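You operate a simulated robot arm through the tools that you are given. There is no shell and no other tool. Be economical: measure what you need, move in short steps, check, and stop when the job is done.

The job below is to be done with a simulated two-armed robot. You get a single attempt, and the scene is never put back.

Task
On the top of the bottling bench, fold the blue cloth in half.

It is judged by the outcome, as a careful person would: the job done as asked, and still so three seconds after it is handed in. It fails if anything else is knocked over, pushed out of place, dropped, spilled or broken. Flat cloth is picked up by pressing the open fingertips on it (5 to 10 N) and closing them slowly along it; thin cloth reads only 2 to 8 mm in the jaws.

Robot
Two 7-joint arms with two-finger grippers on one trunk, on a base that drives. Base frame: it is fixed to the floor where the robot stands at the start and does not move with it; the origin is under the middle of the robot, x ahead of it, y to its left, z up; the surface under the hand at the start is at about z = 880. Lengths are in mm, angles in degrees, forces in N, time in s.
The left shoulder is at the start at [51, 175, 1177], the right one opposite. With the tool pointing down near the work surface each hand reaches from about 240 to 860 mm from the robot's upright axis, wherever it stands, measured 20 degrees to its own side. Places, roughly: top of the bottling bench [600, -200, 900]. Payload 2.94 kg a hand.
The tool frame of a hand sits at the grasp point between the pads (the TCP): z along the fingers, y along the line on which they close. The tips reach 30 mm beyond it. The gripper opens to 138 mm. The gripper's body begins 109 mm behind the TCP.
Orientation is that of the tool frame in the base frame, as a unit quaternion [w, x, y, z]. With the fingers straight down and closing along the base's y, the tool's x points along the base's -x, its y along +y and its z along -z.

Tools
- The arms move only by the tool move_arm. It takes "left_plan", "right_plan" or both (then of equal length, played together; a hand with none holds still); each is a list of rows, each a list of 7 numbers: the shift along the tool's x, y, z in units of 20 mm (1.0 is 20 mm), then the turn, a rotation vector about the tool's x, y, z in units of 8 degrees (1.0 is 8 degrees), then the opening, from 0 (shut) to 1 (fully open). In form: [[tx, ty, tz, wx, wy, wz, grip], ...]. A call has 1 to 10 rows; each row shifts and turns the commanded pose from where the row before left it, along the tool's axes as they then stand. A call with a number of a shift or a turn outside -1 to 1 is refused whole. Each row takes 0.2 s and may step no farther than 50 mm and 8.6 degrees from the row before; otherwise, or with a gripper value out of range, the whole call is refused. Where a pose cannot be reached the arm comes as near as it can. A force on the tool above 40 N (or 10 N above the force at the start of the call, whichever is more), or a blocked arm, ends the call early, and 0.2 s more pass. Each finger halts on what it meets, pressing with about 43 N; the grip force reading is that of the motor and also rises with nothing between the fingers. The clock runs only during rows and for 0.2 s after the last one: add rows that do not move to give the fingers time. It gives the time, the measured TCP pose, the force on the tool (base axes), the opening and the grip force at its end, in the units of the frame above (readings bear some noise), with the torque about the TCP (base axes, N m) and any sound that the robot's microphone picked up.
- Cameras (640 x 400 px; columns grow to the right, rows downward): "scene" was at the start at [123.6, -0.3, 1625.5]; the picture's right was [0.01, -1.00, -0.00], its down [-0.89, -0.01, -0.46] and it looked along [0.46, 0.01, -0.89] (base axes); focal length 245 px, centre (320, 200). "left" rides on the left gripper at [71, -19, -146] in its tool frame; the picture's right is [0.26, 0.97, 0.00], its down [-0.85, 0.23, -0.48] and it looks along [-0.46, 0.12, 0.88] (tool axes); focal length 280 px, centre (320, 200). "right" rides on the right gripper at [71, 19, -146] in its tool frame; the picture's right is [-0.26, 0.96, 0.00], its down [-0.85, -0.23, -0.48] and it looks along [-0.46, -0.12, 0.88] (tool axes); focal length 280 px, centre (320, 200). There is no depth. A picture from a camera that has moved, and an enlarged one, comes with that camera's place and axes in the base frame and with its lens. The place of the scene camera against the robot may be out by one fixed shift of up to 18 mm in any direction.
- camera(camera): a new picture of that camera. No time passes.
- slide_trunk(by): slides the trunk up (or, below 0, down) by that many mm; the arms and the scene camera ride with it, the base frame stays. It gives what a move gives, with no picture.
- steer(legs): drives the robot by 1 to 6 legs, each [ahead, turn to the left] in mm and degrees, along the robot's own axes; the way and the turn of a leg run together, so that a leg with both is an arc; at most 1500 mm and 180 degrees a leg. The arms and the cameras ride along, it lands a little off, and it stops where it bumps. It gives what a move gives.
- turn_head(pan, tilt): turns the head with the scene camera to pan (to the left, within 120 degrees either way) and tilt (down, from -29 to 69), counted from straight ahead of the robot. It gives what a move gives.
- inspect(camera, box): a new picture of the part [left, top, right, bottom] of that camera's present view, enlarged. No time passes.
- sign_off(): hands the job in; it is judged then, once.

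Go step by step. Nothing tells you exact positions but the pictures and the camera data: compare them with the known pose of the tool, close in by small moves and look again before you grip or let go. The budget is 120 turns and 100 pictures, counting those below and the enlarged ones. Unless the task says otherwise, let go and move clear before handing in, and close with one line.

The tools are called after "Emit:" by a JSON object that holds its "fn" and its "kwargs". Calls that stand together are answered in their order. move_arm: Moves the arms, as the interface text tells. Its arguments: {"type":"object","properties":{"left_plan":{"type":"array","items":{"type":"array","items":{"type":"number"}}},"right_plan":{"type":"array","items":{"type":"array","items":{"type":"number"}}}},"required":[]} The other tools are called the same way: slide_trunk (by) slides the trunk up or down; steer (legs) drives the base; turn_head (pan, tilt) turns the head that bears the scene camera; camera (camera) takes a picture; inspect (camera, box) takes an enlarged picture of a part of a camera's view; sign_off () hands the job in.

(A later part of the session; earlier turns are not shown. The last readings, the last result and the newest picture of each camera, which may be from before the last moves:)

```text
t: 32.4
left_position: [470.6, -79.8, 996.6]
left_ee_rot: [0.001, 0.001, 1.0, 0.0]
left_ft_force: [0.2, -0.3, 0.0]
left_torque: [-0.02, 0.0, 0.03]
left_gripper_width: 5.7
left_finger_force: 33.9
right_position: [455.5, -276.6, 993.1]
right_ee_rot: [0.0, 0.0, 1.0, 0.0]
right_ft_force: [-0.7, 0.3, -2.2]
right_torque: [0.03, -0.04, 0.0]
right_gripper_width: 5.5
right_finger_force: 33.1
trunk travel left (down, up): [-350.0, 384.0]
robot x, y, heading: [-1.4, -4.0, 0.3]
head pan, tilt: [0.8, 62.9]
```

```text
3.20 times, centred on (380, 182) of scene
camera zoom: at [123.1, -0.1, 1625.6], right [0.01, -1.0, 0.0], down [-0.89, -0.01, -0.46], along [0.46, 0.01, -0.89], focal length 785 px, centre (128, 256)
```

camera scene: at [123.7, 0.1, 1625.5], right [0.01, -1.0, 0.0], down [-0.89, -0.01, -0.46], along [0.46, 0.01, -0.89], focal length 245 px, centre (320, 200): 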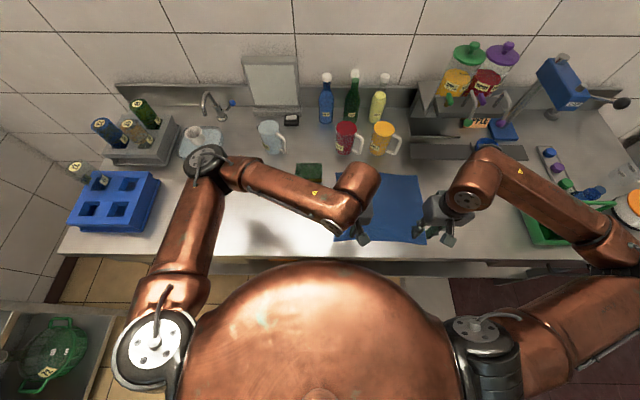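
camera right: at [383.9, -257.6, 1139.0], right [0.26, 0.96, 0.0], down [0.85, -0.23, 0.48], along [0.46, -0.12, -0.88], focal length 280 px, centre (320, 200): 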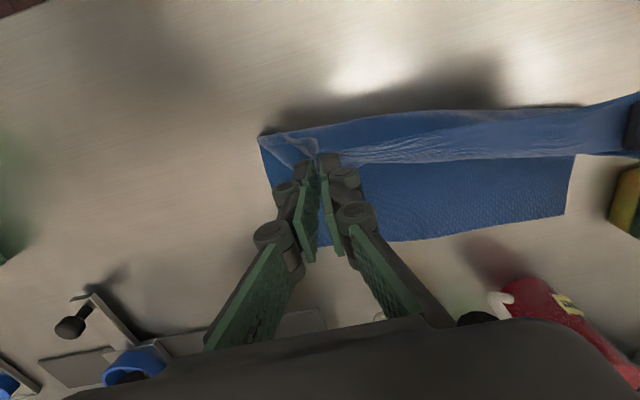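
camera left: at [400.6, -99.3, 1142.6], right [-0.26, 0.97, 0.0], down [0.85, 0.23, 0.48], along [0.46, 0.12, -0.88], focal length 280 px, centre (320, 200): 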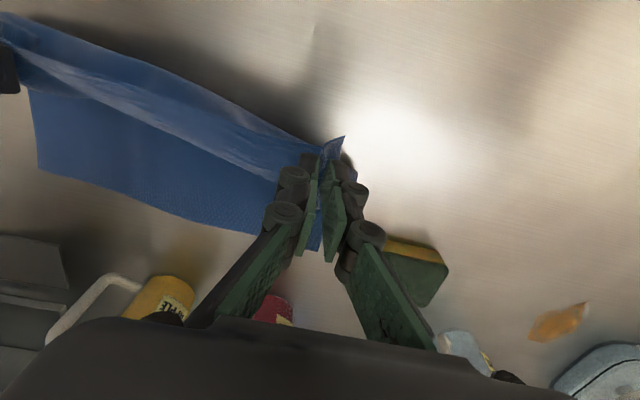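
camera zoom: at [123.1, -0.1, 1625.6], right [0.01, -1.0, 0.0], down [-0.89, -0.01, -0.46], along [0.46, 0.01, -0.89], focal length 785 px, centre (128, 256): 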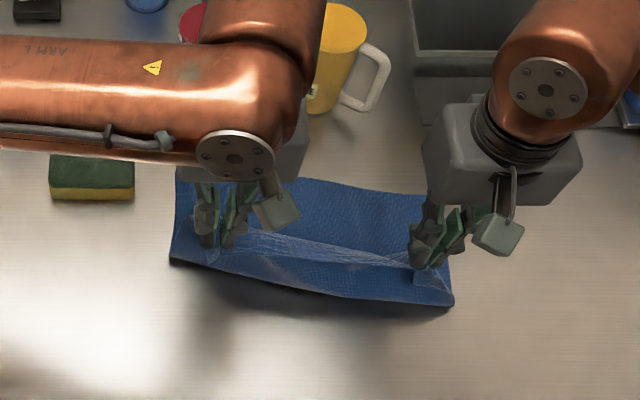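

The fold is rolling over well, and the far corners are at about (605,-46) and (578,-348). I'll carry the edge forward and down onto the far edge.

Emit:
{"fn": "move_arm", "kwargs": {"left_plan": [[-0.9, -0.05, 0.3, 0, 0, 0, 0], [-0.9, -0.05, 0.5, 0, 0, 0, 0], [-0.9, -0.05, 0.6, 0, 0, 0, 0], [-0.9, -0.05, 0.7, 0, 0, 0, 0], [-0.9, -0.05, 0.75, 0, 0, 0, 0], [-0.9, -0.05, 0.75, 0, 0, 0, 0], [0, 0, 0, 0, 0, 0, 0]], "right_plan": [[-0.87, -0.15, 0.3, 0, 0, 0, 0], [-0.87, -0.15, 0.5, 0, 0, 0, 0], [-0.87, -0.15, 0.6, 0, 0, 0, 0], [-0.87, -0.15, 0.6, 0, 0, 0, 0], [-0.87, -0.15, 0.7, 0, 0, 0, 0], [-0.87, -0.15, 0.7, 0, 0, 0, 0], [0, 0, 0, 0, 0, 0, 0]]}}

Emit:
{"fn": "camera", "kwargs": {"camera": "right"}}

Emit:
{"fn": "camera", "kwargs": {"camera": "left"}}

Emit:
{"fn": "inspect", "kwargs": {"camera": "scene", "box": [280, 120, 480, 245]}}

```text
t: 34.0
left_position: [578.7, -85.4, 924.3]
left_ee_rot: [0.0, 0.0, 1.0, 0.0]
left_ft_force: [0.4, 0.0, -0.5]
left_torque: [-0.03, -0.03, -0.02]
left_gripper_width: 5.9
left_finger_force: 34.7
right_position: [561.5, -294.5, 923.4]
right_ee_rot: [0.0, 0.001, 1.0, 0.0]
right_ft_force: [0.1, 0.6, 0.7]
right_torque: [-0.02, -0.03, -0.03]
right_gripper_width: 0.0
right_finger_force: 29.5
trunk travel left (down, up): [-350.0, 384.0]
robot x, y, heading: [1.5, -0.1, -0.1]
head pan, tilt: [0.8, 62.9]
```

```text
69 pictures are left
camera right: at [489.2, -275.4, 1069.1], right [0.26, 0.96, 0.0], down [0.85, -0.23, 0.48], along [0.46, -0.12, -0.88], focal length 280 px, centre (320, 200)
```

right: 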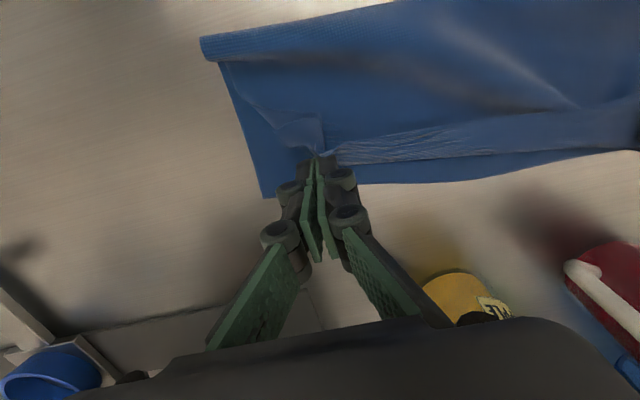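

```text
68 pictures are left
camera left: at [508.2, -105.0, 1069.4], right [-0.26, 0.97, 0.0], down [0.85, 0.23, 0.48], along [0.46, 0.12, -0.88], focal length 280 px, centre (320, 200)
```

left: 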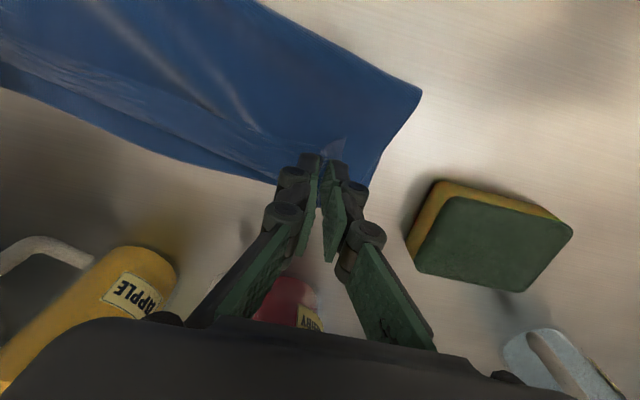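

```text
3.20 times, centred on (380, 182) of scene
camera zoom: at [122.8, -0.3, 1625.7], right [0.01, -1.0, 0.0], down [-0.89, -0.01, -0.46], along [0.46, 0.01, -0.89], focal length 785 px, centre (128, 256)
```

zoom: 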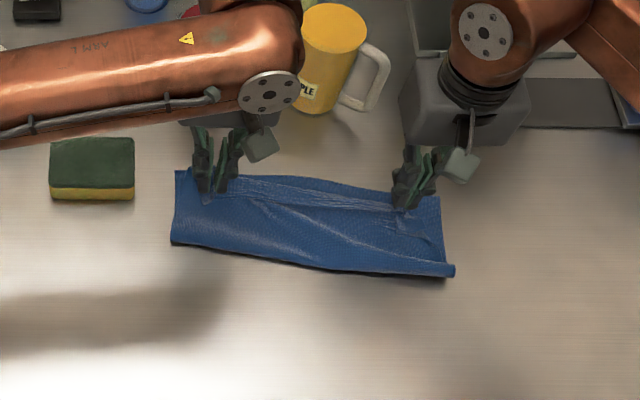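

The edge is nearly in place, but the grip has kept a small flap of the edge turned back. I'll look closely before releasing.

Emit:
{"fn": "inspect", "kwargs": {"camera": "right", "box": [190, 20, 510, 220]}}

Emit:
{"fn": "inspect", "kwargs": {"camera": "left", "box": [130, 40, 450, 240]}}

```text
2.00 times, centred on (350, 120) of right
camera zoom: at [489.2, -275.4, 1069.1], right [0.26, 0.96, 0.0], down [0.85, -0.23, 0.48], along [0.46, -0.12, -0.88], focal length 561 px, centre (260, 360)
```

zoom: 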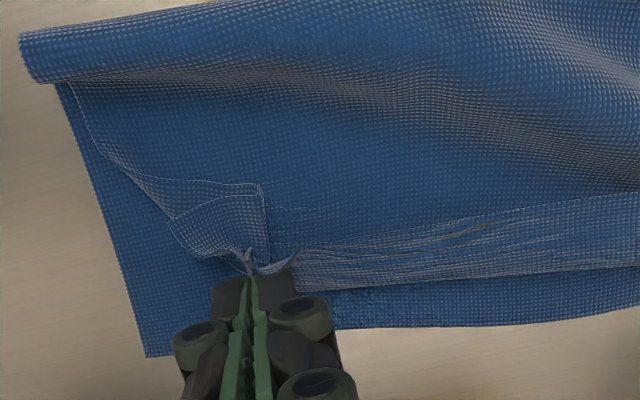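

```text
2.00 times, centred on (290, 140) of left
camera zoom: at [508.2, -105.0, 1069.4], right [-0.26, 0.97, 0.0], down [0.85, 0.23, 0.48], along [0.46, 0.12, -0.88], focal length 561 px, centre (380, 320)
```

zoom: 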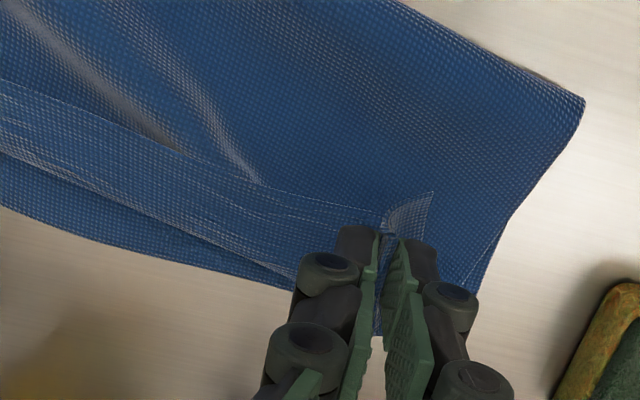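

The fold sits correctly, but a strip about 25 mm wide along the moved edge is turned back. I'll release here so the layer stays put, rise clear, and then flip the strip forward.

Emit:
{"fn": "move_arm", "kwargs": {"left_plan": [[0, 0, 0.1, 0, 0, 0, 0], [0, 0, 0, 0, 0, 0, 0.06], [0, 0, 0, 0, 0, 0, 0.12], [0, 0, 0, 0, 0, 0, 0.18], [0, 0, 0, 0, 0, 0, 0.18], [0, 0, -0.4, 0, 0, 0, 0.18], [0, 0, -0.8, 0, 0, 0, 0.18], [0, 0, -0.9, 0, 0, 0, 0.18], [0, 0, -0.9, 0, 0, 0, 0.18]], "right_plan": [[0, 0, 0.1, 0, 0, 0, 0], [0, 0, 0, 0, 0, 0, 0.06], [0, 0, 0, 0, 0, 0, 0.12], [0, 0, 0, 0, 0, 0, 0.18], [0, 0, 0, 0, 0, 0, 0.18], [0, 0, -0.4, 0, 0, 0, 0.18], [0, 0, -0.8, 0, 0, 0, 0.18], [0, 0, -0.9, 0, 0, 0, 0.18], [0, 0, -0.9, 0, 0, 0, 0.18]]}}

Emit:
{"fn": "camera", "kwargs": {"camera": "right"}}

Emit:
{"fn": "camera", "kwargs": {"camera": "left"}}

```text
t: 36.0
left_position: [582.2, -86.9, 982.1]
left_ee_rot: [0.0, 0.0, 1.0, 0.0]
left_ft_force: [0.3, 0.2, 0.0]
left_torque: [-0.02, -0.01, -0.01]
left_gripper_width: 24.8
left_finger_force: 0.0
right_position: [560.2, -296.6, 981.3]
right_ee_rot: [0.001, 0.0, 1.0, 0.0]
right_ft_force: [0.0, -0.1, 0.1]
right_torque: [0.0, -0.03, 0.04]
right_gripper_width: 24.8
right_finger_force: 0.1
trunk travel left (down, up): [-350.0, 384.0]
robot x, y, heading: [-1.3, 1.3, 0.2]
head pan, tilt: [0.8, 62.9]
```

```text
64 pictures are left
camera right: at [487.9, -276.6, 1128.7], right [0.26, 0.96, 0.0], down [0.85, -0.23, 0.48], along [0.46, -0.12, -0.88], focal length 280 px, centre (320, 200)
```

right: 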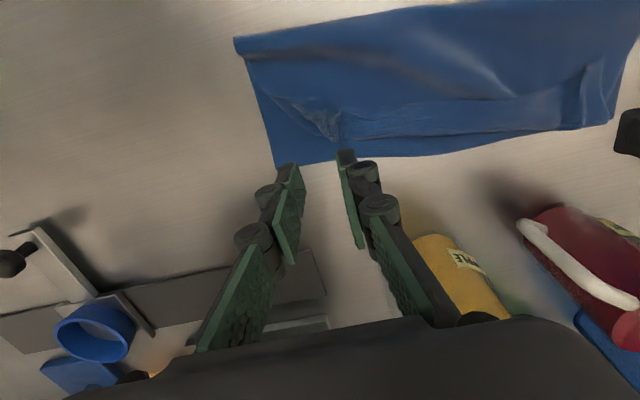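

```text
63 pictures are left
camera left: at [511.4, -106.8, 1127.6], right [-0.26, 0.97, 0.0], down [0.85, 0.23, 0.48], along [0.46, 0.12, -0.88], focal length 280 px, centre (320, 200)
```

left: 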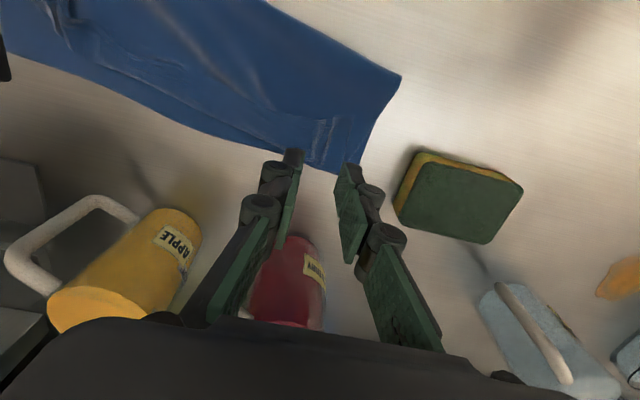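

Released. I'll pull both hands back toward the robot for an unobstructed view of the folded edge.

Emit:
{"fn": "move_arm", "kwargs": {"left_plan": [[0.9, 0, -0.5, 0, 0, 0, 0.1], [0.9, 0, -0.5, 0, 0, 0, 0], [0.9, 0, -0.3, 0, 0, 0, 0], [0.9, 0.3, 0, 0, 0, 0, 0], [0.9, 0.3, 0, 0, 0, 0, 0], [0.9, 0.3, 0, 0, 0, 0, 0], [0, 0, 0, 0, 0, 0, 0]], "right_plan": [[0.9, 0, -0.5, 0, 0, 0, 0.1], [0.9, 0, -0.5, 0, 0, 0, 0], [0.9, 0, -0.3, 0, 0, 0, 0], [0.9, 0, 0, 0, 0, 0, 0], [0.9, 0, 0, 0, 0, 0, 0], [0.9, 0, 0, 0, 0, 0, 0], [0, 0, 0, 0, 0, 0, 0]]}}

Emit:
{"fn": "camera", "kwargs": {"camera": "right"}}

Emit:
{"fn": "camera", "kwargs": {"camera": "left"}}

Emit:
{"fn": "inspect", "kwargs": {"camera": "scene", "box": [300, 130, 460, 230]}}

```text
t: 37.6
left_position: [473.1, -69.3, 1007.8]
left_ee_rot: [0.0, -0.001, 1.0, 0.0]
left_ft_force: [-0.3, -0.5, 0.4]
left_torque: [-0.01, 0.01, 0.01]
left_gripper_width: 0.0
left_finger_force: 28.3
right_position: [452.2, -296.3, 1007.9]
right_ee_rot: [-0.001, 0.001, 1.0, 0.0]
right_ft_force: [0.9, 1.3, -0.2]
right_torque: [-0.05, -0.02, -0.03]
right_gripper_width: 0.0
right_finger_force: 27.6
trunk travel left (down, up): [-350.0, 384.0]
robot x, y, heading: [-1.1, 1.7, 0.1]
head pan, tilt: [0.8, 62.9]
```

```text
62 pictures are left
camera right: at [379.5, -277.2, 1153.8], right [0.26, 0.96, 0.0], down [0.85, -0.23, 0.47], along [0.46, -0.12, -0.88], focal length 280 px, centre (320, 200)
```

right: 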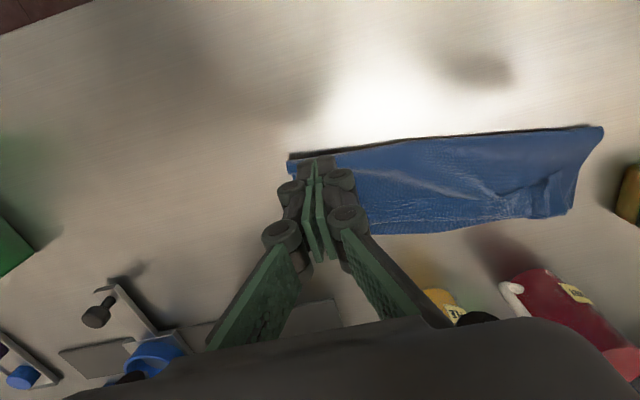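

```text
61 pictures are left
camera left: at [402.3, -88.9, 1152.9], right [-0.26, 0.96, 0.0], down [0.85, 0.23, 0.48], along [0.46, 0.13, -0.88], focal length 280 px, centre (320, 200)
```

left: 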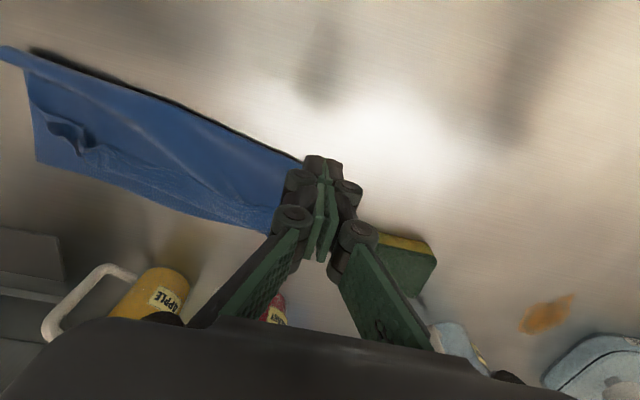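

```text
4.00 times, centred on (380, 180) of scene
camera zoom: at [124.3, -0.9, 1625.5], right [0.01, -1.0, 0.0], down [-0.89, -0.01, -0.46], along [0.46, 0.01, -0.89], focal length 981 px, centre (80, 280)
```

zoom: 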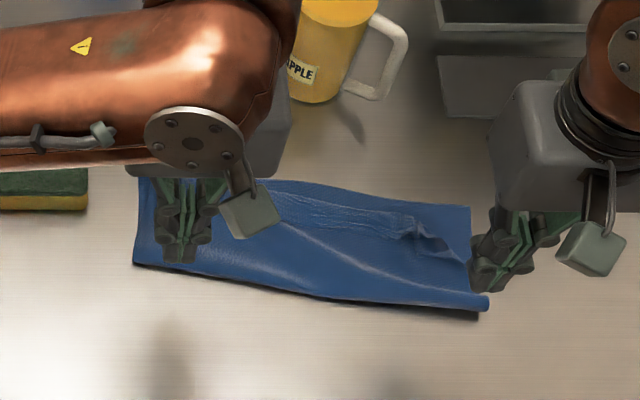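

I'll move the hands aside to get a clear scene view of the whole cloth.

Emit:
{"fn": "move_arm", "kwargs": {"left_plan": [[1, 0.9, -0.5, 0, 0, 0, 0], [1, 0.9, -0.5, 0, 0, 0, 0], [1, 0.9, 0, 0, 0, 0, 0], [0.5, 0.9, 0, 0, 0, 0, 0], [0, 0.9, 0, 0, 0, 0, 0], [0, 0.9, 0, 0, 0, 0, 0]], "right_plan": [[0.5, -0.9, -0.5, 0, 0, 0, 0], [0.5, -0.9, -0.5, 0, 0, 0, 0], [0.5, -0.9, 0, 0, 0, 0, 0], [0.3, -0.9, 0, 0, 0, 0, 0], [0, -0.9, 0, 0, 0, 0, 0], [0, -0.9, 0, 0, 0, 0, 0]]}}

Emit:
{"fn": "inspect", "kwargs": {"camera": "scene", "box": [300, 130, 460, 230]}}

Emit:
{"fn": "camera", "kwargs": {"camera": "left"}}

Emit:
{"fn": "camera", "kwargs": {"camera": "right"}}

```text
t: 39.0
left_position: [402.4, 41.8, 1029.7]
left_ee_rot: [0.0, 0.001, 1.0, 0.001]
left_ft_force: [0.0, -0.9, -0.5]
left_torque: [0.01, 0.02, 0.02]
left_gripper_width: 0.0
left_finger_force: 29.1
right_position: [415.6, -401.8, 1028.3]
right_ee_rot: [0.001, 0.0, 1.0, 0.0]
right_ft_force: [0.6, -0.1, 0.3]
right_torque: [-0.02, -0.01, 0.02]
right_gripper_width: 0.0
right_finger_force: 28.4
trunk travel left (down, up): [-350.0, 384.0]
robot x, y, heading: [0.3, 0.1, -0.0]
head pan, tilt: [0.8, 62.9]
```

```text
4.00 times, centred on (380, 180) of scene
camera zoom: at [122.8, 0.2, 1625.6], right [0.01, -1.0, 0.0], down [-0.89, -0.01, -0.46], along [0.46, 0.01, -0.89], focal length 981 px, centre (80, 280)
```

zoom: 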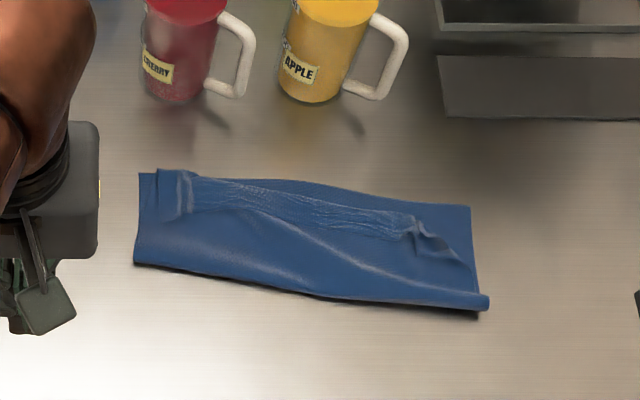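

```text
58 pictures are left
camera left: at [331.5, 23.1, 1174.5], right [-0.26, 0.97, 0.0], down [0.85, 0.23, 0.48], along [0.46, 0.12, -0.88], focal length 280 px, centre (320, 200)
```

left: 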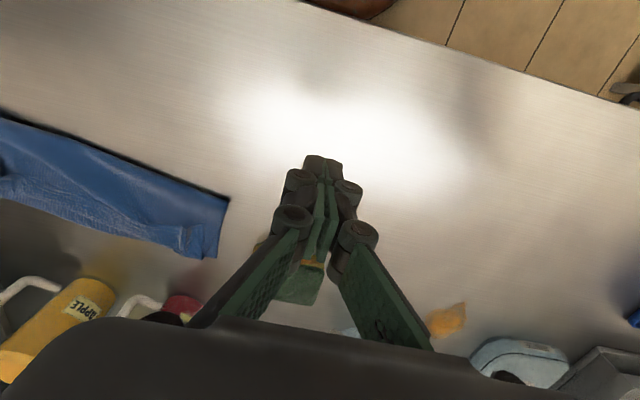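

```text
57 pictures are left
camera right: at [342.6, -383.4, 1175.2], right [0.26, 0.96, 0.0], down [0.85, -0.23, 0.48], along [0.46, -0.12, -0.88], focal length 280 px, centre (320, 200)
```

right: 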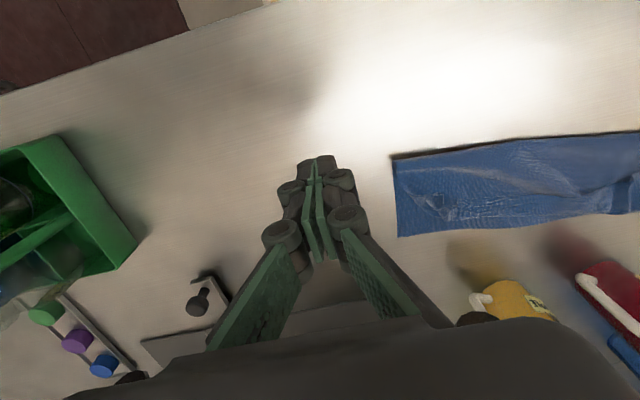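

The fold holds overall. I'll zoom in on the turned-back strip.

Emit:
{"fn": "inspect", "kwargs": {"camera": "scene", "box": [330, 168, 378, 198]}}

Emit:
{"fn": "inspect", "kwargs": {"camera": "scene", "box": [378, 178, 426, 208]}}

Emit:
{"fn": "inspect", "kwargs": {"camera": "right", "box": [380, 115, 620, 265]}}

```text
13.33 times, centred on (354, 183) of scene
camera zoom: at [122.8, 0.2, 1625.6], right [0.01, -1.0, 0.0], down [-0.89, -0.01, -0.46], along [0.46, 0.01, -0.89], focal length 3269 px, centre (-133, 427)
```

zoom: 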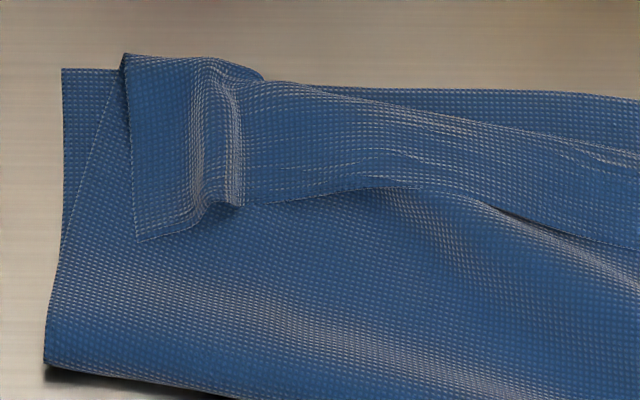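

```text
13.33 times, centred on (402, 193) of scene
camera zoom: at [122.8, 0.2, 1625.6], right [0.01, -1.0, 0.0], down [-0.89, -0.01, -0.46], along [0.46, 0.01, -0.89], focal length 3269 px, centre (-773, 293)
```

zoom: 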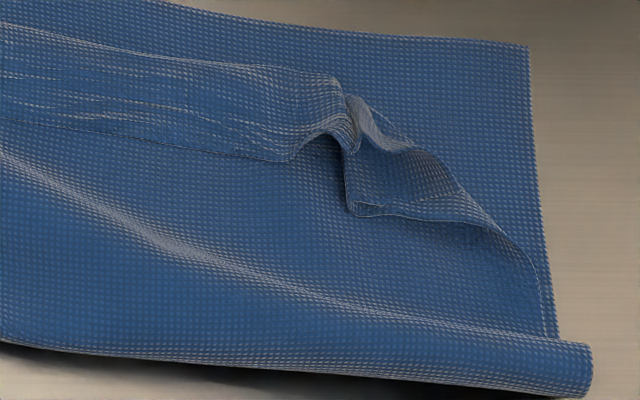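

```text
2.67 times, centred on (500, 190) of right
camera zoom: at [342.6, -383.4, 1175.2], right [0.26, 0.96, 0.0], down [0.85, -0.23, 0.48], along [0.46, -0.12, -0.88], focal length 748 px, centre (-160, 227)
```

zoom: 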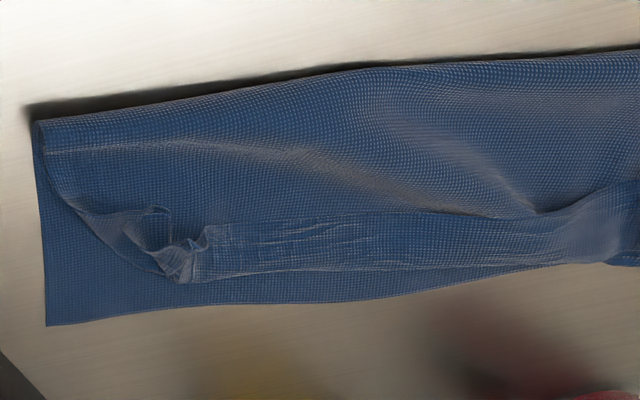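

The strip is wider than I took it to be (25–50 mm), so the fold line was dragged forward and the halves don't match. I'll regrip the real edge of the strip at its standing ridges, near (568,-87) and (545,-283), swing it back up to reset the fold, and lay it again.

Emit:
{"fn": "move_arm", "kwargs": {"left_plan": [[-0.84, -0.645, 0.2, 0, 0, 0, 0.24], [-0.84, -0.645, 0.2, 0, 0, 0, 0.24], [-0.84, -0.645, 0.2, 0, 0, 0, 0.24], [-0.84, -0.645, 0.2, 0, 0, 0, 0.24], [-0.84, -0.645, 0.3, 0, 0, 0, 0.24], [-0.84, -0.645, 0.3, 0, 0, 0, 0.24], [-0.84, -0.645, 0.4, 0, 0, 0, 0.24], [-0.84, -0.645, 0.5, 0, 0, 0, 0.24], [-0.84, -0.645, 0.6, 0, 0, 0, 0.24], [-0.84, -0.645, 0.6, 0, 0, 0, 0.24]], "right_plan": [[-0.65, 0.595, 0.2, 0, 0, 0, 0.26], [-0.65, 0.595, 0.2, 0, 0, 0, 0.26], [-0.65, 0.595, 0.2, 0, 0, 0, 0.26], [-0.65, 0.595, 0.2, 0, 0, 0, 0.26], [-0.65, 0.595, 0.3, 0, 0, 0, 0.26], [-0.65, 0.595, 0.3, 0, 0, 0, 0.26], [-0.65, 0.595, 0.4, 0, 0, 0, 0.26], [-0.65, 0.595, 0.5, 0, 0, 0, 0.26], [-0.65, 0.595, 0.5, 0, 0, 0, 0.26], [-0.65, 0.595, 0.6, 0, 0, 0, 0.26]]}}

Emit:
{"fn": "inspect", "kwargs": {"camera": "right", "box": [220, 50, 460, 200]}}

Emit:
{"fn": "inspect", "kwargs": {"camera": "left", "box": [180, 50, 420, 200]}}

```text
t: 41.2
left_position: [570.9, -86.3, 957.5]
left_ee_rot: [-0.001, 0.0, 1.0, 0.001]
left_ft_force: [0.4, -0.1, 0.3]
left_torque: [0.04, 0.0, 0.03]
left_gripper_width: 33.5
left_finger_force: 0.1
right_position: [547.0, -284.4, 958.4]
right_ee_rot: [-0.001, -0.001, 1.0, 0.0]
right_ft_force: [0.4, -0.2, -0.3]
right_torque: [-0.01, 0.0, 0.0]
right_gripper_width: 36.2
right_finger_force: 0.0
trunk travel left (down, up): [-350.0, 384.0]
robot x, y, heading: [-0.2, -5.6, -0.1]
head pan, tilt: [0.8, 62.9]
```

```text
2.67 times, centred on (340, 125) of right
camera zoom: at [474.2, -265.0, 1105.2], right [0.26, 0.96, 0.0], down [0.85, -0.23, 0.47], along [0.46, -0.12, -0.88], focal length 748 px, centre (267, 400)
```

zoom: 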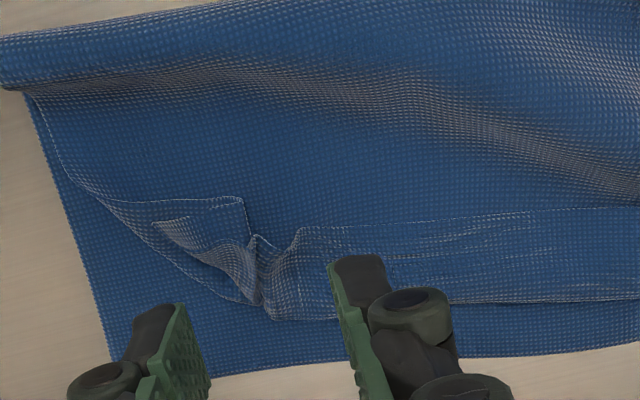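

```text
2.67 times, centred on (300, 125) of left
camera zoom: at [500.1, -107.2, 1102.1], right [-0.26, 0.96, 0.0], down [0.85, 0.23, 0.48], along [0.46, 0.13, -0.88], focal length 748 px, centre (373, 400)
```

zoom: 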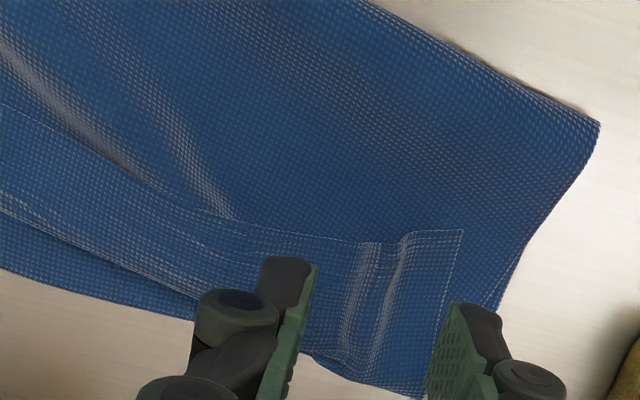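

Both ridges are clearly between the open fingers. I'll lower both hands to the cloth with small alignment shifts.

Emit:
{"fn": "move_arm", "kwargs": {"left_plan": [[0.2, 0, 0.5, 0, 0, 0, 0.24], [0, 0, 0.7, 0, 0, 0, 0.24], [0, 0, 0.6, 0, 0, 0, 0.24], [0, 0, 0.3, 0, 0, 0, 0.24], [0, 0, 0.1, 0, 0, 0, 0.24], [0, 0, 0, 0, 0, 0, 0.24]], "right_plan": [[0.2, 0.05, 0.5, 0, 0, 0, 0.26], [0, 0, 0.7, 0, 0, 0, 0.26], [0, 0, 0.6, 0, 0, 0, 0.26], [0, 0, 0.3, 0, 0, 0, 0.26], [0, 0, 0.1, 0, 0, 0, 0.26], [0, 0, 0, 0, 0, 0, 0.26]]}}

```text
t: 42.6
left_position: [564.7, -88.0, 915.7]
left_ee_rot: [0.0, 0.0, 1.0, -0.001]
left_ft_force: [0.2, 1.1, -0.1]
left_torque: [0.0, 0.02, 0.01]
left_gripper_width: 33.2
left_finger_force: 0.1
right_position: [543.3, -282.6, 915.8]
right_ee_rot: [0.0, 0.0, 1.0, 0.0]
right_ft_force: [0.2, 0.3, 0.2]
right_torque: [0.02, 0.02, 0.0]
right_gripper_width: 35.8
right_finger_force: 0.0
trunk travel left (down, up): [-350.0, 384.0]
robot x, y, heading: [1.4, 1.6, -0.2]
head pan, tilt: [0.8, 62.9]
```

Emit:
{"fn": "move_arm", "kwargs": {"left_plan": [[0, 0, 0.1, 0, 0, 0, 0.24], [0, 0, 0.05, 0, 0, 0, 0.24], [0, 0, 0, 0, 0, 0, 0.24]], "right_plan": [[0, 0, 0.1, 0, 0, 0, 0.26], [0, 0, 0.05, 0, 0, 0, 0.26], [0, 0, 0, 0, 0, 0, 0.26]]}}

Emit:
{"fn": "inspect", "kwargs": {"camera": "right", "box": [220, 50, 460, 200]}}

Emit:
{"fn": "inspect", "kwargs": {"camera": "left", "box": [180, 50, 420, 200]}}

```text
t: 43.4
left_position: [565.4, -87.5, 912.3]
left_ee_rot: [0.0, 0.0, 1.0, 0.0]
left_ft_force: [-0.3, 0.6, 1.6]
left_torque: [0.03, 0.01, -0.02]
left_gripper_width: 33.1
left_finger_force: 0.1
right_position: [543.8, -283.7, 913.4]
right_ee_rot: [0.0, 0.0, 1.0, 0.001]
right_ft_force: [-0.5, -0.5, -0.2]
right_torque: [-0.01, 0.0, 0.05]
right_gripper_width: 35.6
right_finger_force: 0.1
trunk travel left (down, up): [-350.0, 384.0]
robot x, y, heading: [-0.6, -1.2, -0.2]
head pan, tilt: [0.8, 62.9]
```

```text
2.67 times, centred on (340, 125) of right
camera zoom: at [471.5, -264.0, 1059.4], right [0.26, 0.96, 0.0], down [0.85, -0.23, 0.48], along [0.46, -0.12, -0.88], focal length 748 px, centre (267, 400)
```

zoom: 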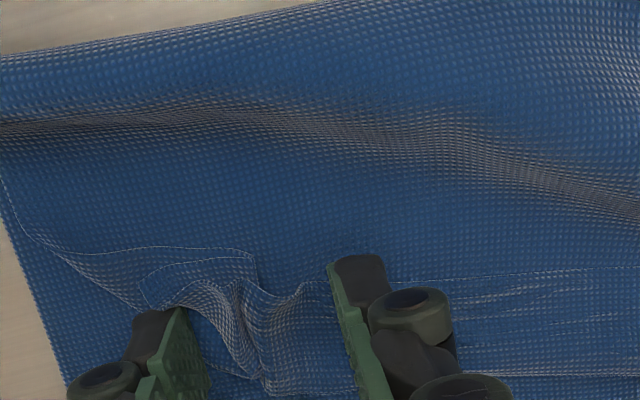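

```text
2.67 times, centred on (300, 125) of left
camera zoom: at [495.1, -107.6, 1056.9], right [-0.26, 0.96, 0.0], down [0.85, 0.23, 0.48], along [0.46, 0.12, -0.88], focal length 748 px, centre (373, 400)
```

zoom: 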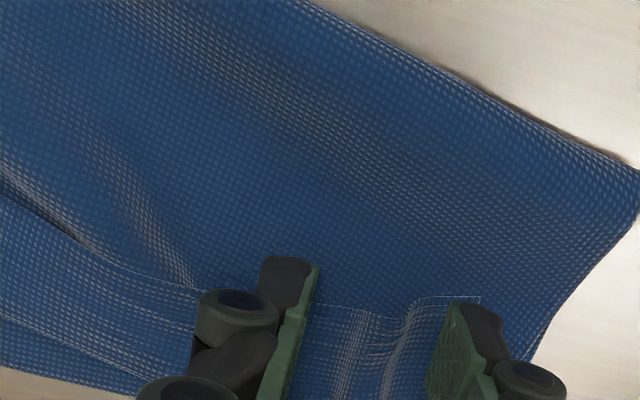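

The alignment is good. I'll press a little more.

Emit:
{"fn": "move_arm", "kwargs": {"left_plan": [[0, 0, 0.03, 0, 0, 0, 0.24], [0, 0, 0, 0, 0, 0, 0.24]], "right_plan": [[0, 0, 0.07, 0, 0, 0, 0.26], [0, 0, 0, 0, 0, 0, 0.26]]}}

```text
t: 44.0
left_position: [565.4, -88.1, 912.0]
left_ee_rot: [0.001, -0.001, 1.0, -0.001]
left_ft_force: [0.8, -0.7, 3.9]
left_torque: [0.0, -0.03, 0.02]
left_gripper_width: 33.0
left_finger_force: 0.0
right_position: [543.3, -283.2, 912.0]
right_ee_rot: [0.0, 0.0, 1.0, -0.001]
right_ft_force: [0.4, 0.4, 0.5]
right_torque: [0.01, 0.02, 0.01]
right_gripper_width: 35.8
right_finger_force: 0.1
trunk travel left (down, up): [-350.0, 384.0]
robot x, y, heading: [0.7, 1.0, 0.0]
head pan, tilt: [0.8, 62.9]
```

Emit:
{"fn": "move_arm", "kwargs": {"left_plan": [[0, 0, 0.02, 0, 0, 0, 0.24], [0, 0, 0, 0, 0, 0, 0.24]], "right_plan": [[0, 0, 0.05, 0, 0, 0, 0.26], [0, 0, 0, 0, 0, 0, 0.26]]}}

```text
t: 44.6
left_position: [565.9, -88.0, 912.9]
left_ee_rot: [0.0, -0.002, 1.0, -0.001]
left_ft_force: [1.2, -1.2, 6.9]
left_torque: [0.07, -0.08, -0.02]
left_gripper_width: 32.9
left_finger_force: 0.1
right_position: [543.5, -283.7, 912.1]
right_ee_rot: [0.0, 0.0, 1.0, 0.0]
right_ft_force: [0.7, -0.2, 1.9]
right_torque: [0.04, -0.04, -0.03]
right_gripper_width: 36.0
right_finger_force: 0.1
trunk travel left (down, up): [-350.0, 384.0]
robot x, y, heading: [0.1, 0.7, -0.1]
head pan, tilt: [0.8, 62.9]
```

Left reads 7 N and right about 2 N. I'll close both slowly, feeding the right slightly down.

Emit:
{"fn": "move_arm", "kwargs": {"left_plan": [[0, 0, 0, 0, 0, 0, 0.215], [0, 0, 0, 0, 0, 0, 0.19], [0, 0, 0, 0, 0, 0, 0.165], [0, 0, 0, 0, 0, 0, 0.14], [0, 0, 0, 0, 0, 0, 0.115], [0, 0, 0, 0, 0, 0, 0.09], [0, 0, 0, 0, 0, 0, 0.06], [0, 0, 0, 0, 0, 0, 0.03], [0, 0, 0, 0, 0, 0, 0], [0, 0, 0, 0, 0, 0, 0]], "right_plan": [[0, 0, 0.02, 0, 0, 0, 0.23], [0, 0, 0.02, 0, 0, 0, 0.2], [0, 0, 0.01, 0, 0, 0, 0.17], [0, 0, 0, 0, 0, 0, 0.14], [0, 0, 0, 0, 0, 0, 0.115], [0, 0, 0, 0, 0, 0, 0.09], [0, 0, 0, 0, 0, 0, 0.06], [0, 0, 0, 0, 0, 0, 0.03], [0, 0, 0, 0, 0, 0, 0], [0, 0, 0, 0, 0, 0, 0]]}}

Emit:
{"fn": "inspect", "kwargs": {"camera": "right", "box": [220, 50, 460, 200]}}

Emit:
{"fn": "inspect", "kwargs": {"camera": "left", "box": [180, 50, 420, 200]}}

```text
t: 46.8
left_position: [565.1, -88.1, 911.0]
left_ee_rot: [0.0, 0.0, 1.0, 0.0]
left_ft_force: [-0.3, -6.4, 4.5]
left_torque: [-0.21, 0.07, -0.08]
left_gripper_width: 1.9
left_finger_force: 35.6
right_position: [542.3, -283.0, 909.8]
right_ee_rot: [-0.001, 0.0, 1.0, 0.001]
right_ft_force: [1.2, 6.8, 2.2]
right_torque: [0.19, 0.01, 0.01]
right_gripper_width: 2.2
right_finger_force: 31.0
trunk travel left (down, up): [-350.0, 384.0]
robot x, y, heading: [-0.1, -1.3, 0.1]
head pan, tilt: [0.8, 62.9]
```

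```text
2.67 times, centred on (340, 125) of right
camera zoom: at [469.8, -263.9, 1056.2], right [0.26, 0.97, 0.0], down [0.85, -0.23, 0.48], along [0.46, -0.12, -0.88], focal length 748 px, centre (267, 400)
```

zoom: 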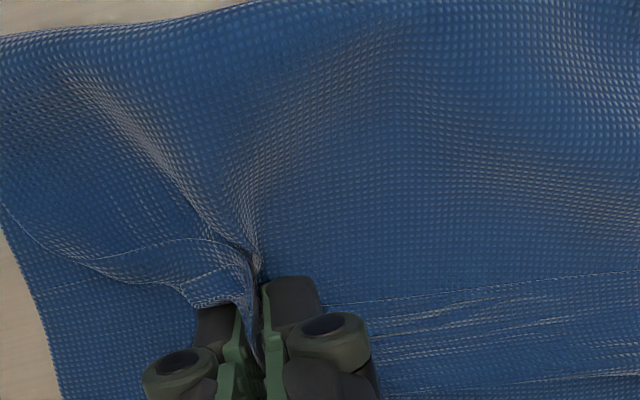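

```text
2.67 times, centred on (300, 125) of left
camera zoom: at [494.5, -107.5, 1056.2], right [-0.26, 0.97, 0.0], down [0.85, 0.23, 0.48], along [0.46, 0.12, -0.88], focal length 748 px, centre (373, 400)
```

zoom: 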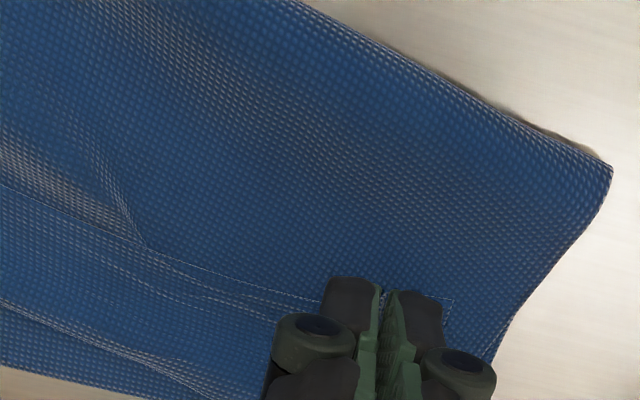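

The grips read 1.9 and 2.2 mm, and the right may have caught two layers. I'll lift slowly and slightly back, then look.

Emit:
{"fn": "move_arm", "kwargs": {"left_plan": [[0, 0, -0.2, 0, 0, 0, 0], [0.1, 0, -0.4, 0, 0, 0, 0], [0.2, 0, -0.5, 0, 0, 0, 0], [0.3, 0, -0.5, 0, 0, 0, 0], [0.3, 0, -0.5, 0, 0, 0, 0], [0, 0, 0, 0, 0, 0, 0], [0, 0, 0, 0, 0, 0, 0]], "right_plan": [[0, 0, -0.2, 0, 0, 0, 0], [0.1, 0, -0.4, 0, 0, 0, 0], [0.2, 0, -0.5, 0, 0, 0, 0], [0.3, 0, -0.5, 0, 0, 0, 0], [0.3, 0, -0.5, 0, 0, 0, 0], [0, 0, 0, 0, 0, 0, 0], [0, 0, 0, 0, 0, 0, 0]]}}

Emit:
{"fn": "camera", "kwargs": {"camera": "right"}}

Emit:
{"fn": "camera", "kwargs": {"camera": "left"}}

Emit:
{"fn": "inspect", "kwargs": {"camera": "scene", "box": [300, 130, 460, 230]}}

```text
t: 48.4
left_position: [549.0, -89.5, 953.0]
left_ee_rot: [-0.001, 0.001, 1.0, 0.0]
left_ft_force: [-0.3, -2.0, 1.5]
left_torque: [0.46, -0.12, 0.02]
left_gripper_width: 0.0
left_finger_force: 24.0
right_position: [524.1, -281.2, 951.3]
right_ee_rot: [-0.001, -0.001, 1.0, 0.0]
right_ft_force: [0.2, 1.6, -1.7]
right_torque: [-0.03, 0.03, -0.03]
right_gripper_width: 7.4
right_finger_force: 38.5
trunk travel left (down, up): [-350.0, 384.0]
robot x, y, heading: [1.2, 1.2, -0.2]
head pan, tilt: [0.8, 62.9]
```

```text
47 pictures are left
camera right: at [451.5, -262.7, 1098.4], right [0.26, 0.96, 0.0], down [0.85, -0.23, 0.48], along [0.46, -0.12, -0.88], focal length 280 px, centre (320, 200)
```

right: 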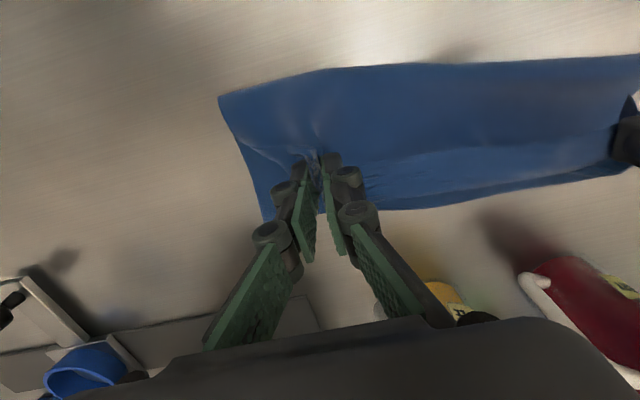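

```text
46 pictures are left
camera left: at [478.1, -108.7, 1097.9], right [-0.26, 0.96, 0.0], down [0.85, 0.23, 0.48], along [0.46, 0.12, -0.88], focal length 280 px, centre (320, 200)
```

left: 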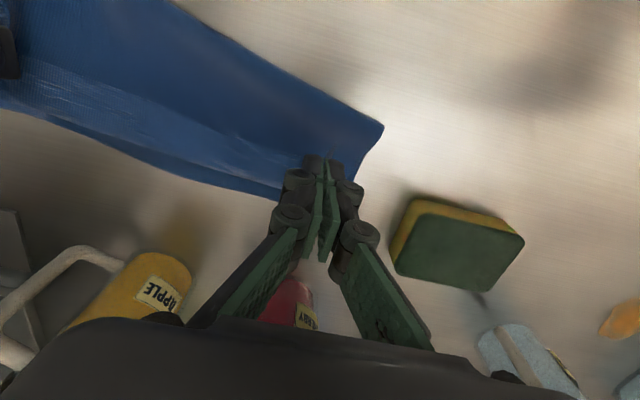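

```text
4.00 times, centred on (380, 180) of scene
camera zoom: at [123.2, -0.4, 1625.6], right [0.01, -1.0, 0.0], down [-0.89, -0.01, -0.46], along [0.46, 0.01, -0.89], focal length 981 px, centre (80, 280)
```

zoom: 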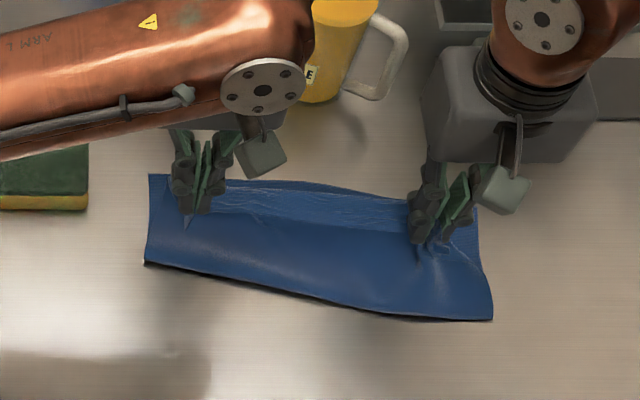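

I'll swing both hands up and back over to unroll the fold and lay the cloth flat for a cleaner regrip.

Emit:
{"fn": "move_arm", "kwargs": {"left_plan": [[0.6, 0, -0.6, 0, 0, 0, 0], [0.8, 0, -0.6, 0, 0, 0, 0], [0.9, 0.05, -0.6, 0, 0, 0, 0], [0.9, 0.1, -0.4, 0, 0, 0, 0], [0.9, 0.1, -0.2, 0, 0, 0, 0], [0.9, 0.1, 0.2, 0, 0, 0, 0], [0.9, 0.1, 0.4, 0, 0, 0, 0], [0.9, 0.1, 0.6, 0, 0, 0, 0], [0.9, 0.1, 0.7, 0, 0, 0, 0], [0.8, 0, 0.7, 0, 0, 0, 0]], "right_plan": [[0.6, 0, -0.6, 0, 0, 0, 0], [0.8, 0, -0.6, 0, 0, 0, 0], [0.8, 0, -0.6, 0, 0, 0, 0], [0.8, 0, -0.4, 0, 0, 0, 0], [0.8, 0, -0.2, 0, 0, 0, 0], [0.8, 0, 0.2, 0, 0, 0, 0], [0.8, 0, 0.4, 0, 0, 0, 0], [0.8, 0, 0.6, 0, 0, 0, 0], [0.8, 0, 0.7, 0, 0, 0, 0], [0.8, 0, 0.7, 0, 0, 0, 0]]}}

Emit:
{"fn": "camera", "kwargs": {"camera": "right"}}

Emit:
{"fn": "camera", "kwargs": {"camera": "left"}}

```text
t: 50.6
left_position: [377.3, -77.3, 948.3]
left_ee_rot: [0.0, 0.0, 1.0, 0.0]
left_ft_force: [-0.3, -1.3, -0.8]
left_torque: [0.11, -0.02, 0.0]
left_gripper_width: 0.4
left_finger_force: 26.9
right_position: [366.0, -281.5, 948.1]
right_ee_rot: [0.0, 0.001, 1.0, 0.0]
right_ft_force: [-2.6, 4.4, 6.9]
right_torque: [0.38, 0.08, 0.03]
right_gripper_width: 0.5
right_finger_force: 26.1
trunk travel left (down, up): [-350.0, 384.0]
robot x, y, heading: [0.3, -0.0, 0.1]
head pan, tilt: [0.8, 62.9]
```

```text
44 pictures are left
camera right: at [294.1, -262.6, 1093.5], right [0.26, 0.96, 0.0], down [0.85, -0.23, 0.48], along [0.46, -0.13, -0.88], focal length 280 px, centre (320, 200)
```

right: 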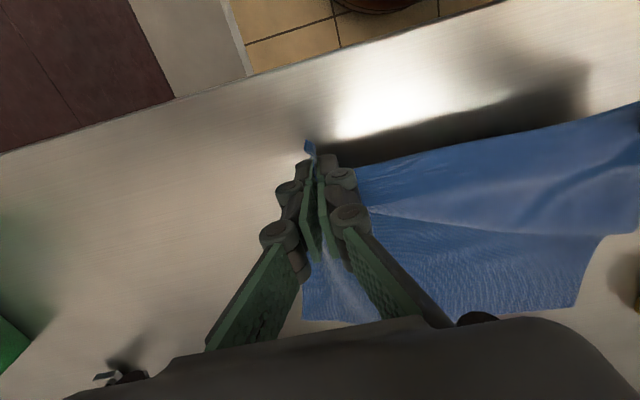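

```text
43 pictures are left
camera left: at [306.9, -96.7, 1093.5], right [-0.26, 0.96, 0.0], down [0.85, 0.23, 0.48], along [0.46, 0.13, -0.88], focal length 280 px, centre (320, 200)
```

left: 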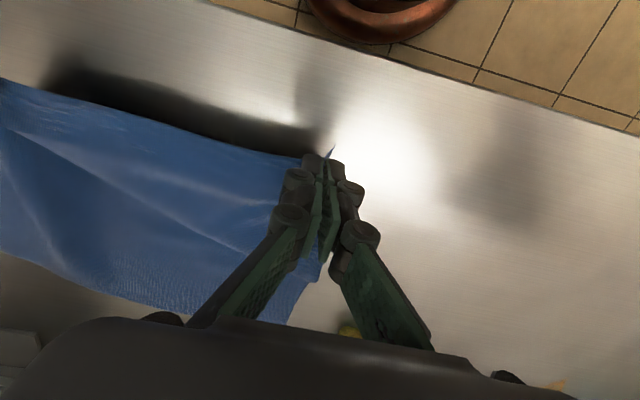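

Both hands now hold the cloth right at its true edge, with almost no overhang. I'll draw it a little further back to straighten it before folding again.

Emit:
{"fn": "move_arm", "kwargs": {"left_plan": [[0.3, 0, 0.3, 0, 0, 0, 0], [0.3, 0, 0.3, 0, 0, 0, 0], [0.3, 0, 0.3, 0, 0, 0, 0], [0, 0, 0, 0, 0, 0, 0], [0, 0, 0, 0, 0, 0, 0]], "right_plan": [[0.4, -0.1, 0.3, 0, 0, 0, 0], [0.4, -0.1, 0.3, 0, 0, 0, 0], [0.4, -0.1, 0.3, 0, 0, 0, 0], [0, 0, 0, 0, 0, 0, 0], [0, 0, 0, 0, 0, 0, 0]]}}

Emit:
{"fn": "camera", "kwargs": {"camera": "right"}}

Emit:
{"fn": "camera", "kwargs": {"camera": "scene"}}

```text
t: 51.8
left_position: [359.4, -73.6, 930.6]
left_ee_rot: [0.0, 0.0, 1.0, 0.0]
left_ft_force: [-1.5, -2.8, -1.5]
left_torque: [0.31, -0.33, 0.01]
left_gripper_width: 0.0
left_finger_force: 24.5
right_position: [343.6, -288.0, 929.6]
right_ee_rot: [0.0, 0.0, 1.0, -0.001]
right_ft_force: [0.0, -2.5, -5.2]
right_torque: [-0.37, -0.02, -0.03]
right_gripper_width: 0.4
right_finger_force: 26.7
trunk travel left (down, up): [-350.0, 384.0]
robot x, y, heading: [-0.0, 0.3, -0.1]
head pan, tilt: [0.8, 62.9]
```

```text
42 pictures are left
camera right: at [271.0, -268.3, 1075.8], right [0.26, 0.96, 0.0], down [0.85, -0.23, 0.48], along [0.46, -0.12, -0.88], focal length 280 px, centre (320, 200)
```

right: 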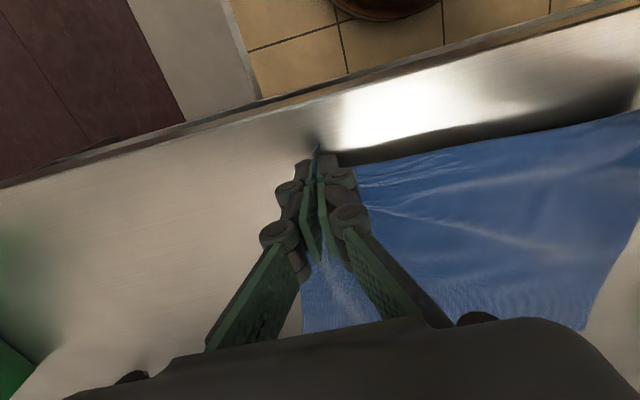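

```text
41 pictures are left
camera scene: at [123.1, -0.3, 1625.6], right [0.01, -1.0, 0.0], down [-0.89, -0.01, -0.46], along [0.46, 0.01, -0.89], focal length 245 px, centre (320, 200)
```

scene: 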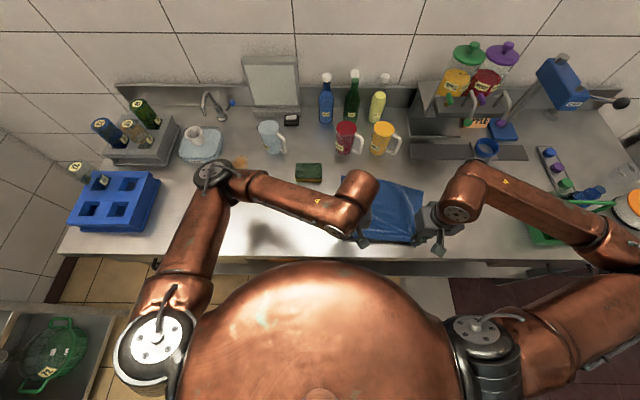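

Emit:
{"fn": "inspect", "kwargs": {"camera": "scene", "box": [316, 160, 444, 260]}}

```text
4.00 times, centred on (380, 210) of scene
camera zoom: at [123.1, -0.3, 1625.6], right [0.01, -1.0, 0.0], down [-0.89, -0.01, -0.46], along [0.46, 0.01, -0.89], focal length 981 px, centre (80, 160)
```

zoom: 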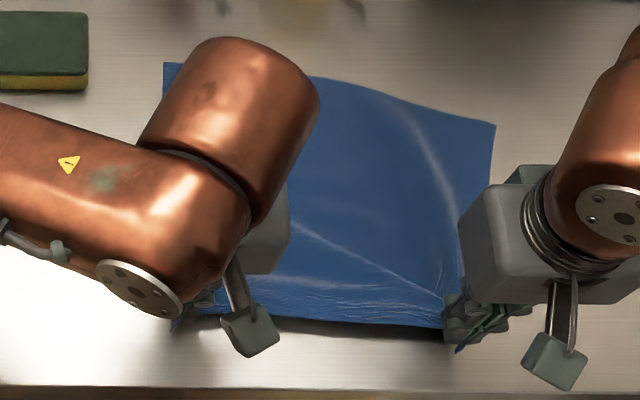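

The far edge has turned about 12°, with corners at about (597,-65) and (534,-353). To lay the near edge on it, the grips should end at about (580,-104) and (535,-309). I'll start the arc.

Emit:
{"fn": "move_arm", "kwargs": {"left_plan": [[-0.5, -0.05, -0.6, 0, 0, 0, 0], [-0.85, -0.1, -0.7, 0, 0, 0, 0], [-0.85, -0.12, -0.7, 0, 0, 0, 0], [-0.85, -0.12, -0.6, 0, 0, 0, 0], [-0.85, -0.12, -0.4, 0, 0, 0, 0], [-0.85, -0.12, -0.2, 0, 0, 0, 0], [-0.85, -0.12, 0, 0, 0, 0, 0], [0, 0, 0, 0, 0, 0, 0]], "right_plan": [[-0.45, -0.05, -0.6, 0, 0, 0, 0], [-0.73, -0.08, -0.7, 0, 0, 0, 0], [-0.73, -0.08, -0.7, 0, 0, 0, 0], [-0.73, -0.08, -0.6, 0, 0, 0, 0], [-0.73, -0.08, -0.4, 0, 0, 0, 0], [-0.73, -0.08, -0.2, 0, 0, 0, 0], [-0.73, -0.08, 0, 0, 0, 0, 0], [0, 0, 0, 0, 0, 0, 0]]}}

Emit:
{"fn": "camera", "kwargs": {"camera": "right"}}

Emit:
{"fn": "camera", "kwargs": {"camera": "left"}}

```text
t: 53.6
left_position: [470.4, -92.4, 994.3]
left_ee_rot: [0.0, -0.001, 1.0, 0.0]
left_ft_force: [0.2, -2.5, -1.7]
left_torque: [-0.13, 0.03, -0.01]
left_gripper_width: 2.0
left_finger_force: 27.8
right_position: [440.2, -299.4, 993.6]
right_ee_rot: [0.0, 0.0, 1.0, 0.0]
right_ft_force: [-0.1, -0.4, -0.7]
right_torque: [-0.2, -0.01, 0.04]
right_gripper_width: 8.0
right_finger_force: 38.6
trunk travel left (down, up): [-350.0, 384.0]
robot x, y, heading: [3.8, -3.6, 0.1]
head pan, tilt: [0.8, 62.9]
```

```text
39 pictures are left
camera right: at [368.8, -280.4, 1140.7], right [0.26, 0.96, 0.0], down [0.85, -0.23, 0.48], along [0.46, -0.12, -0.88], focal length 280 px, centre (320, 200)
```

right: 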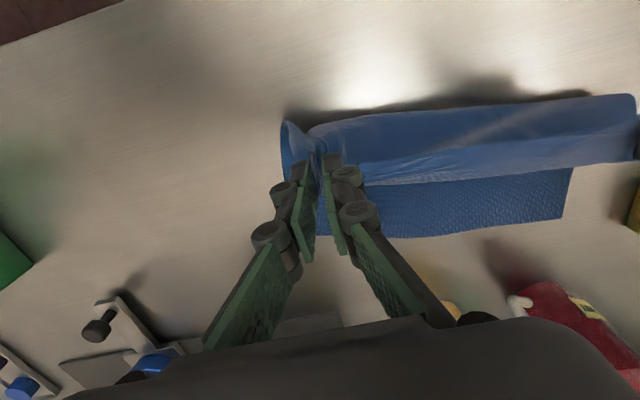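

```text
38 pictures are left
camera left: at [399.4, -110.6, 1139.3], right [-0.26, 0.97, 0.0], down [0.85, 0.23, 0.48], along [0.46, 0.12, -0.88], focal length 280 px, centre (320, 200)
```

left: 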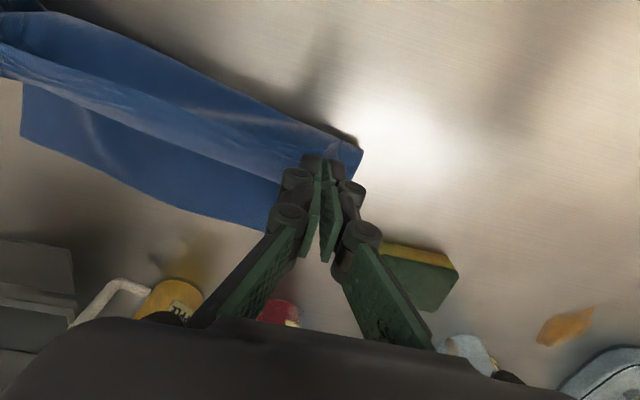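

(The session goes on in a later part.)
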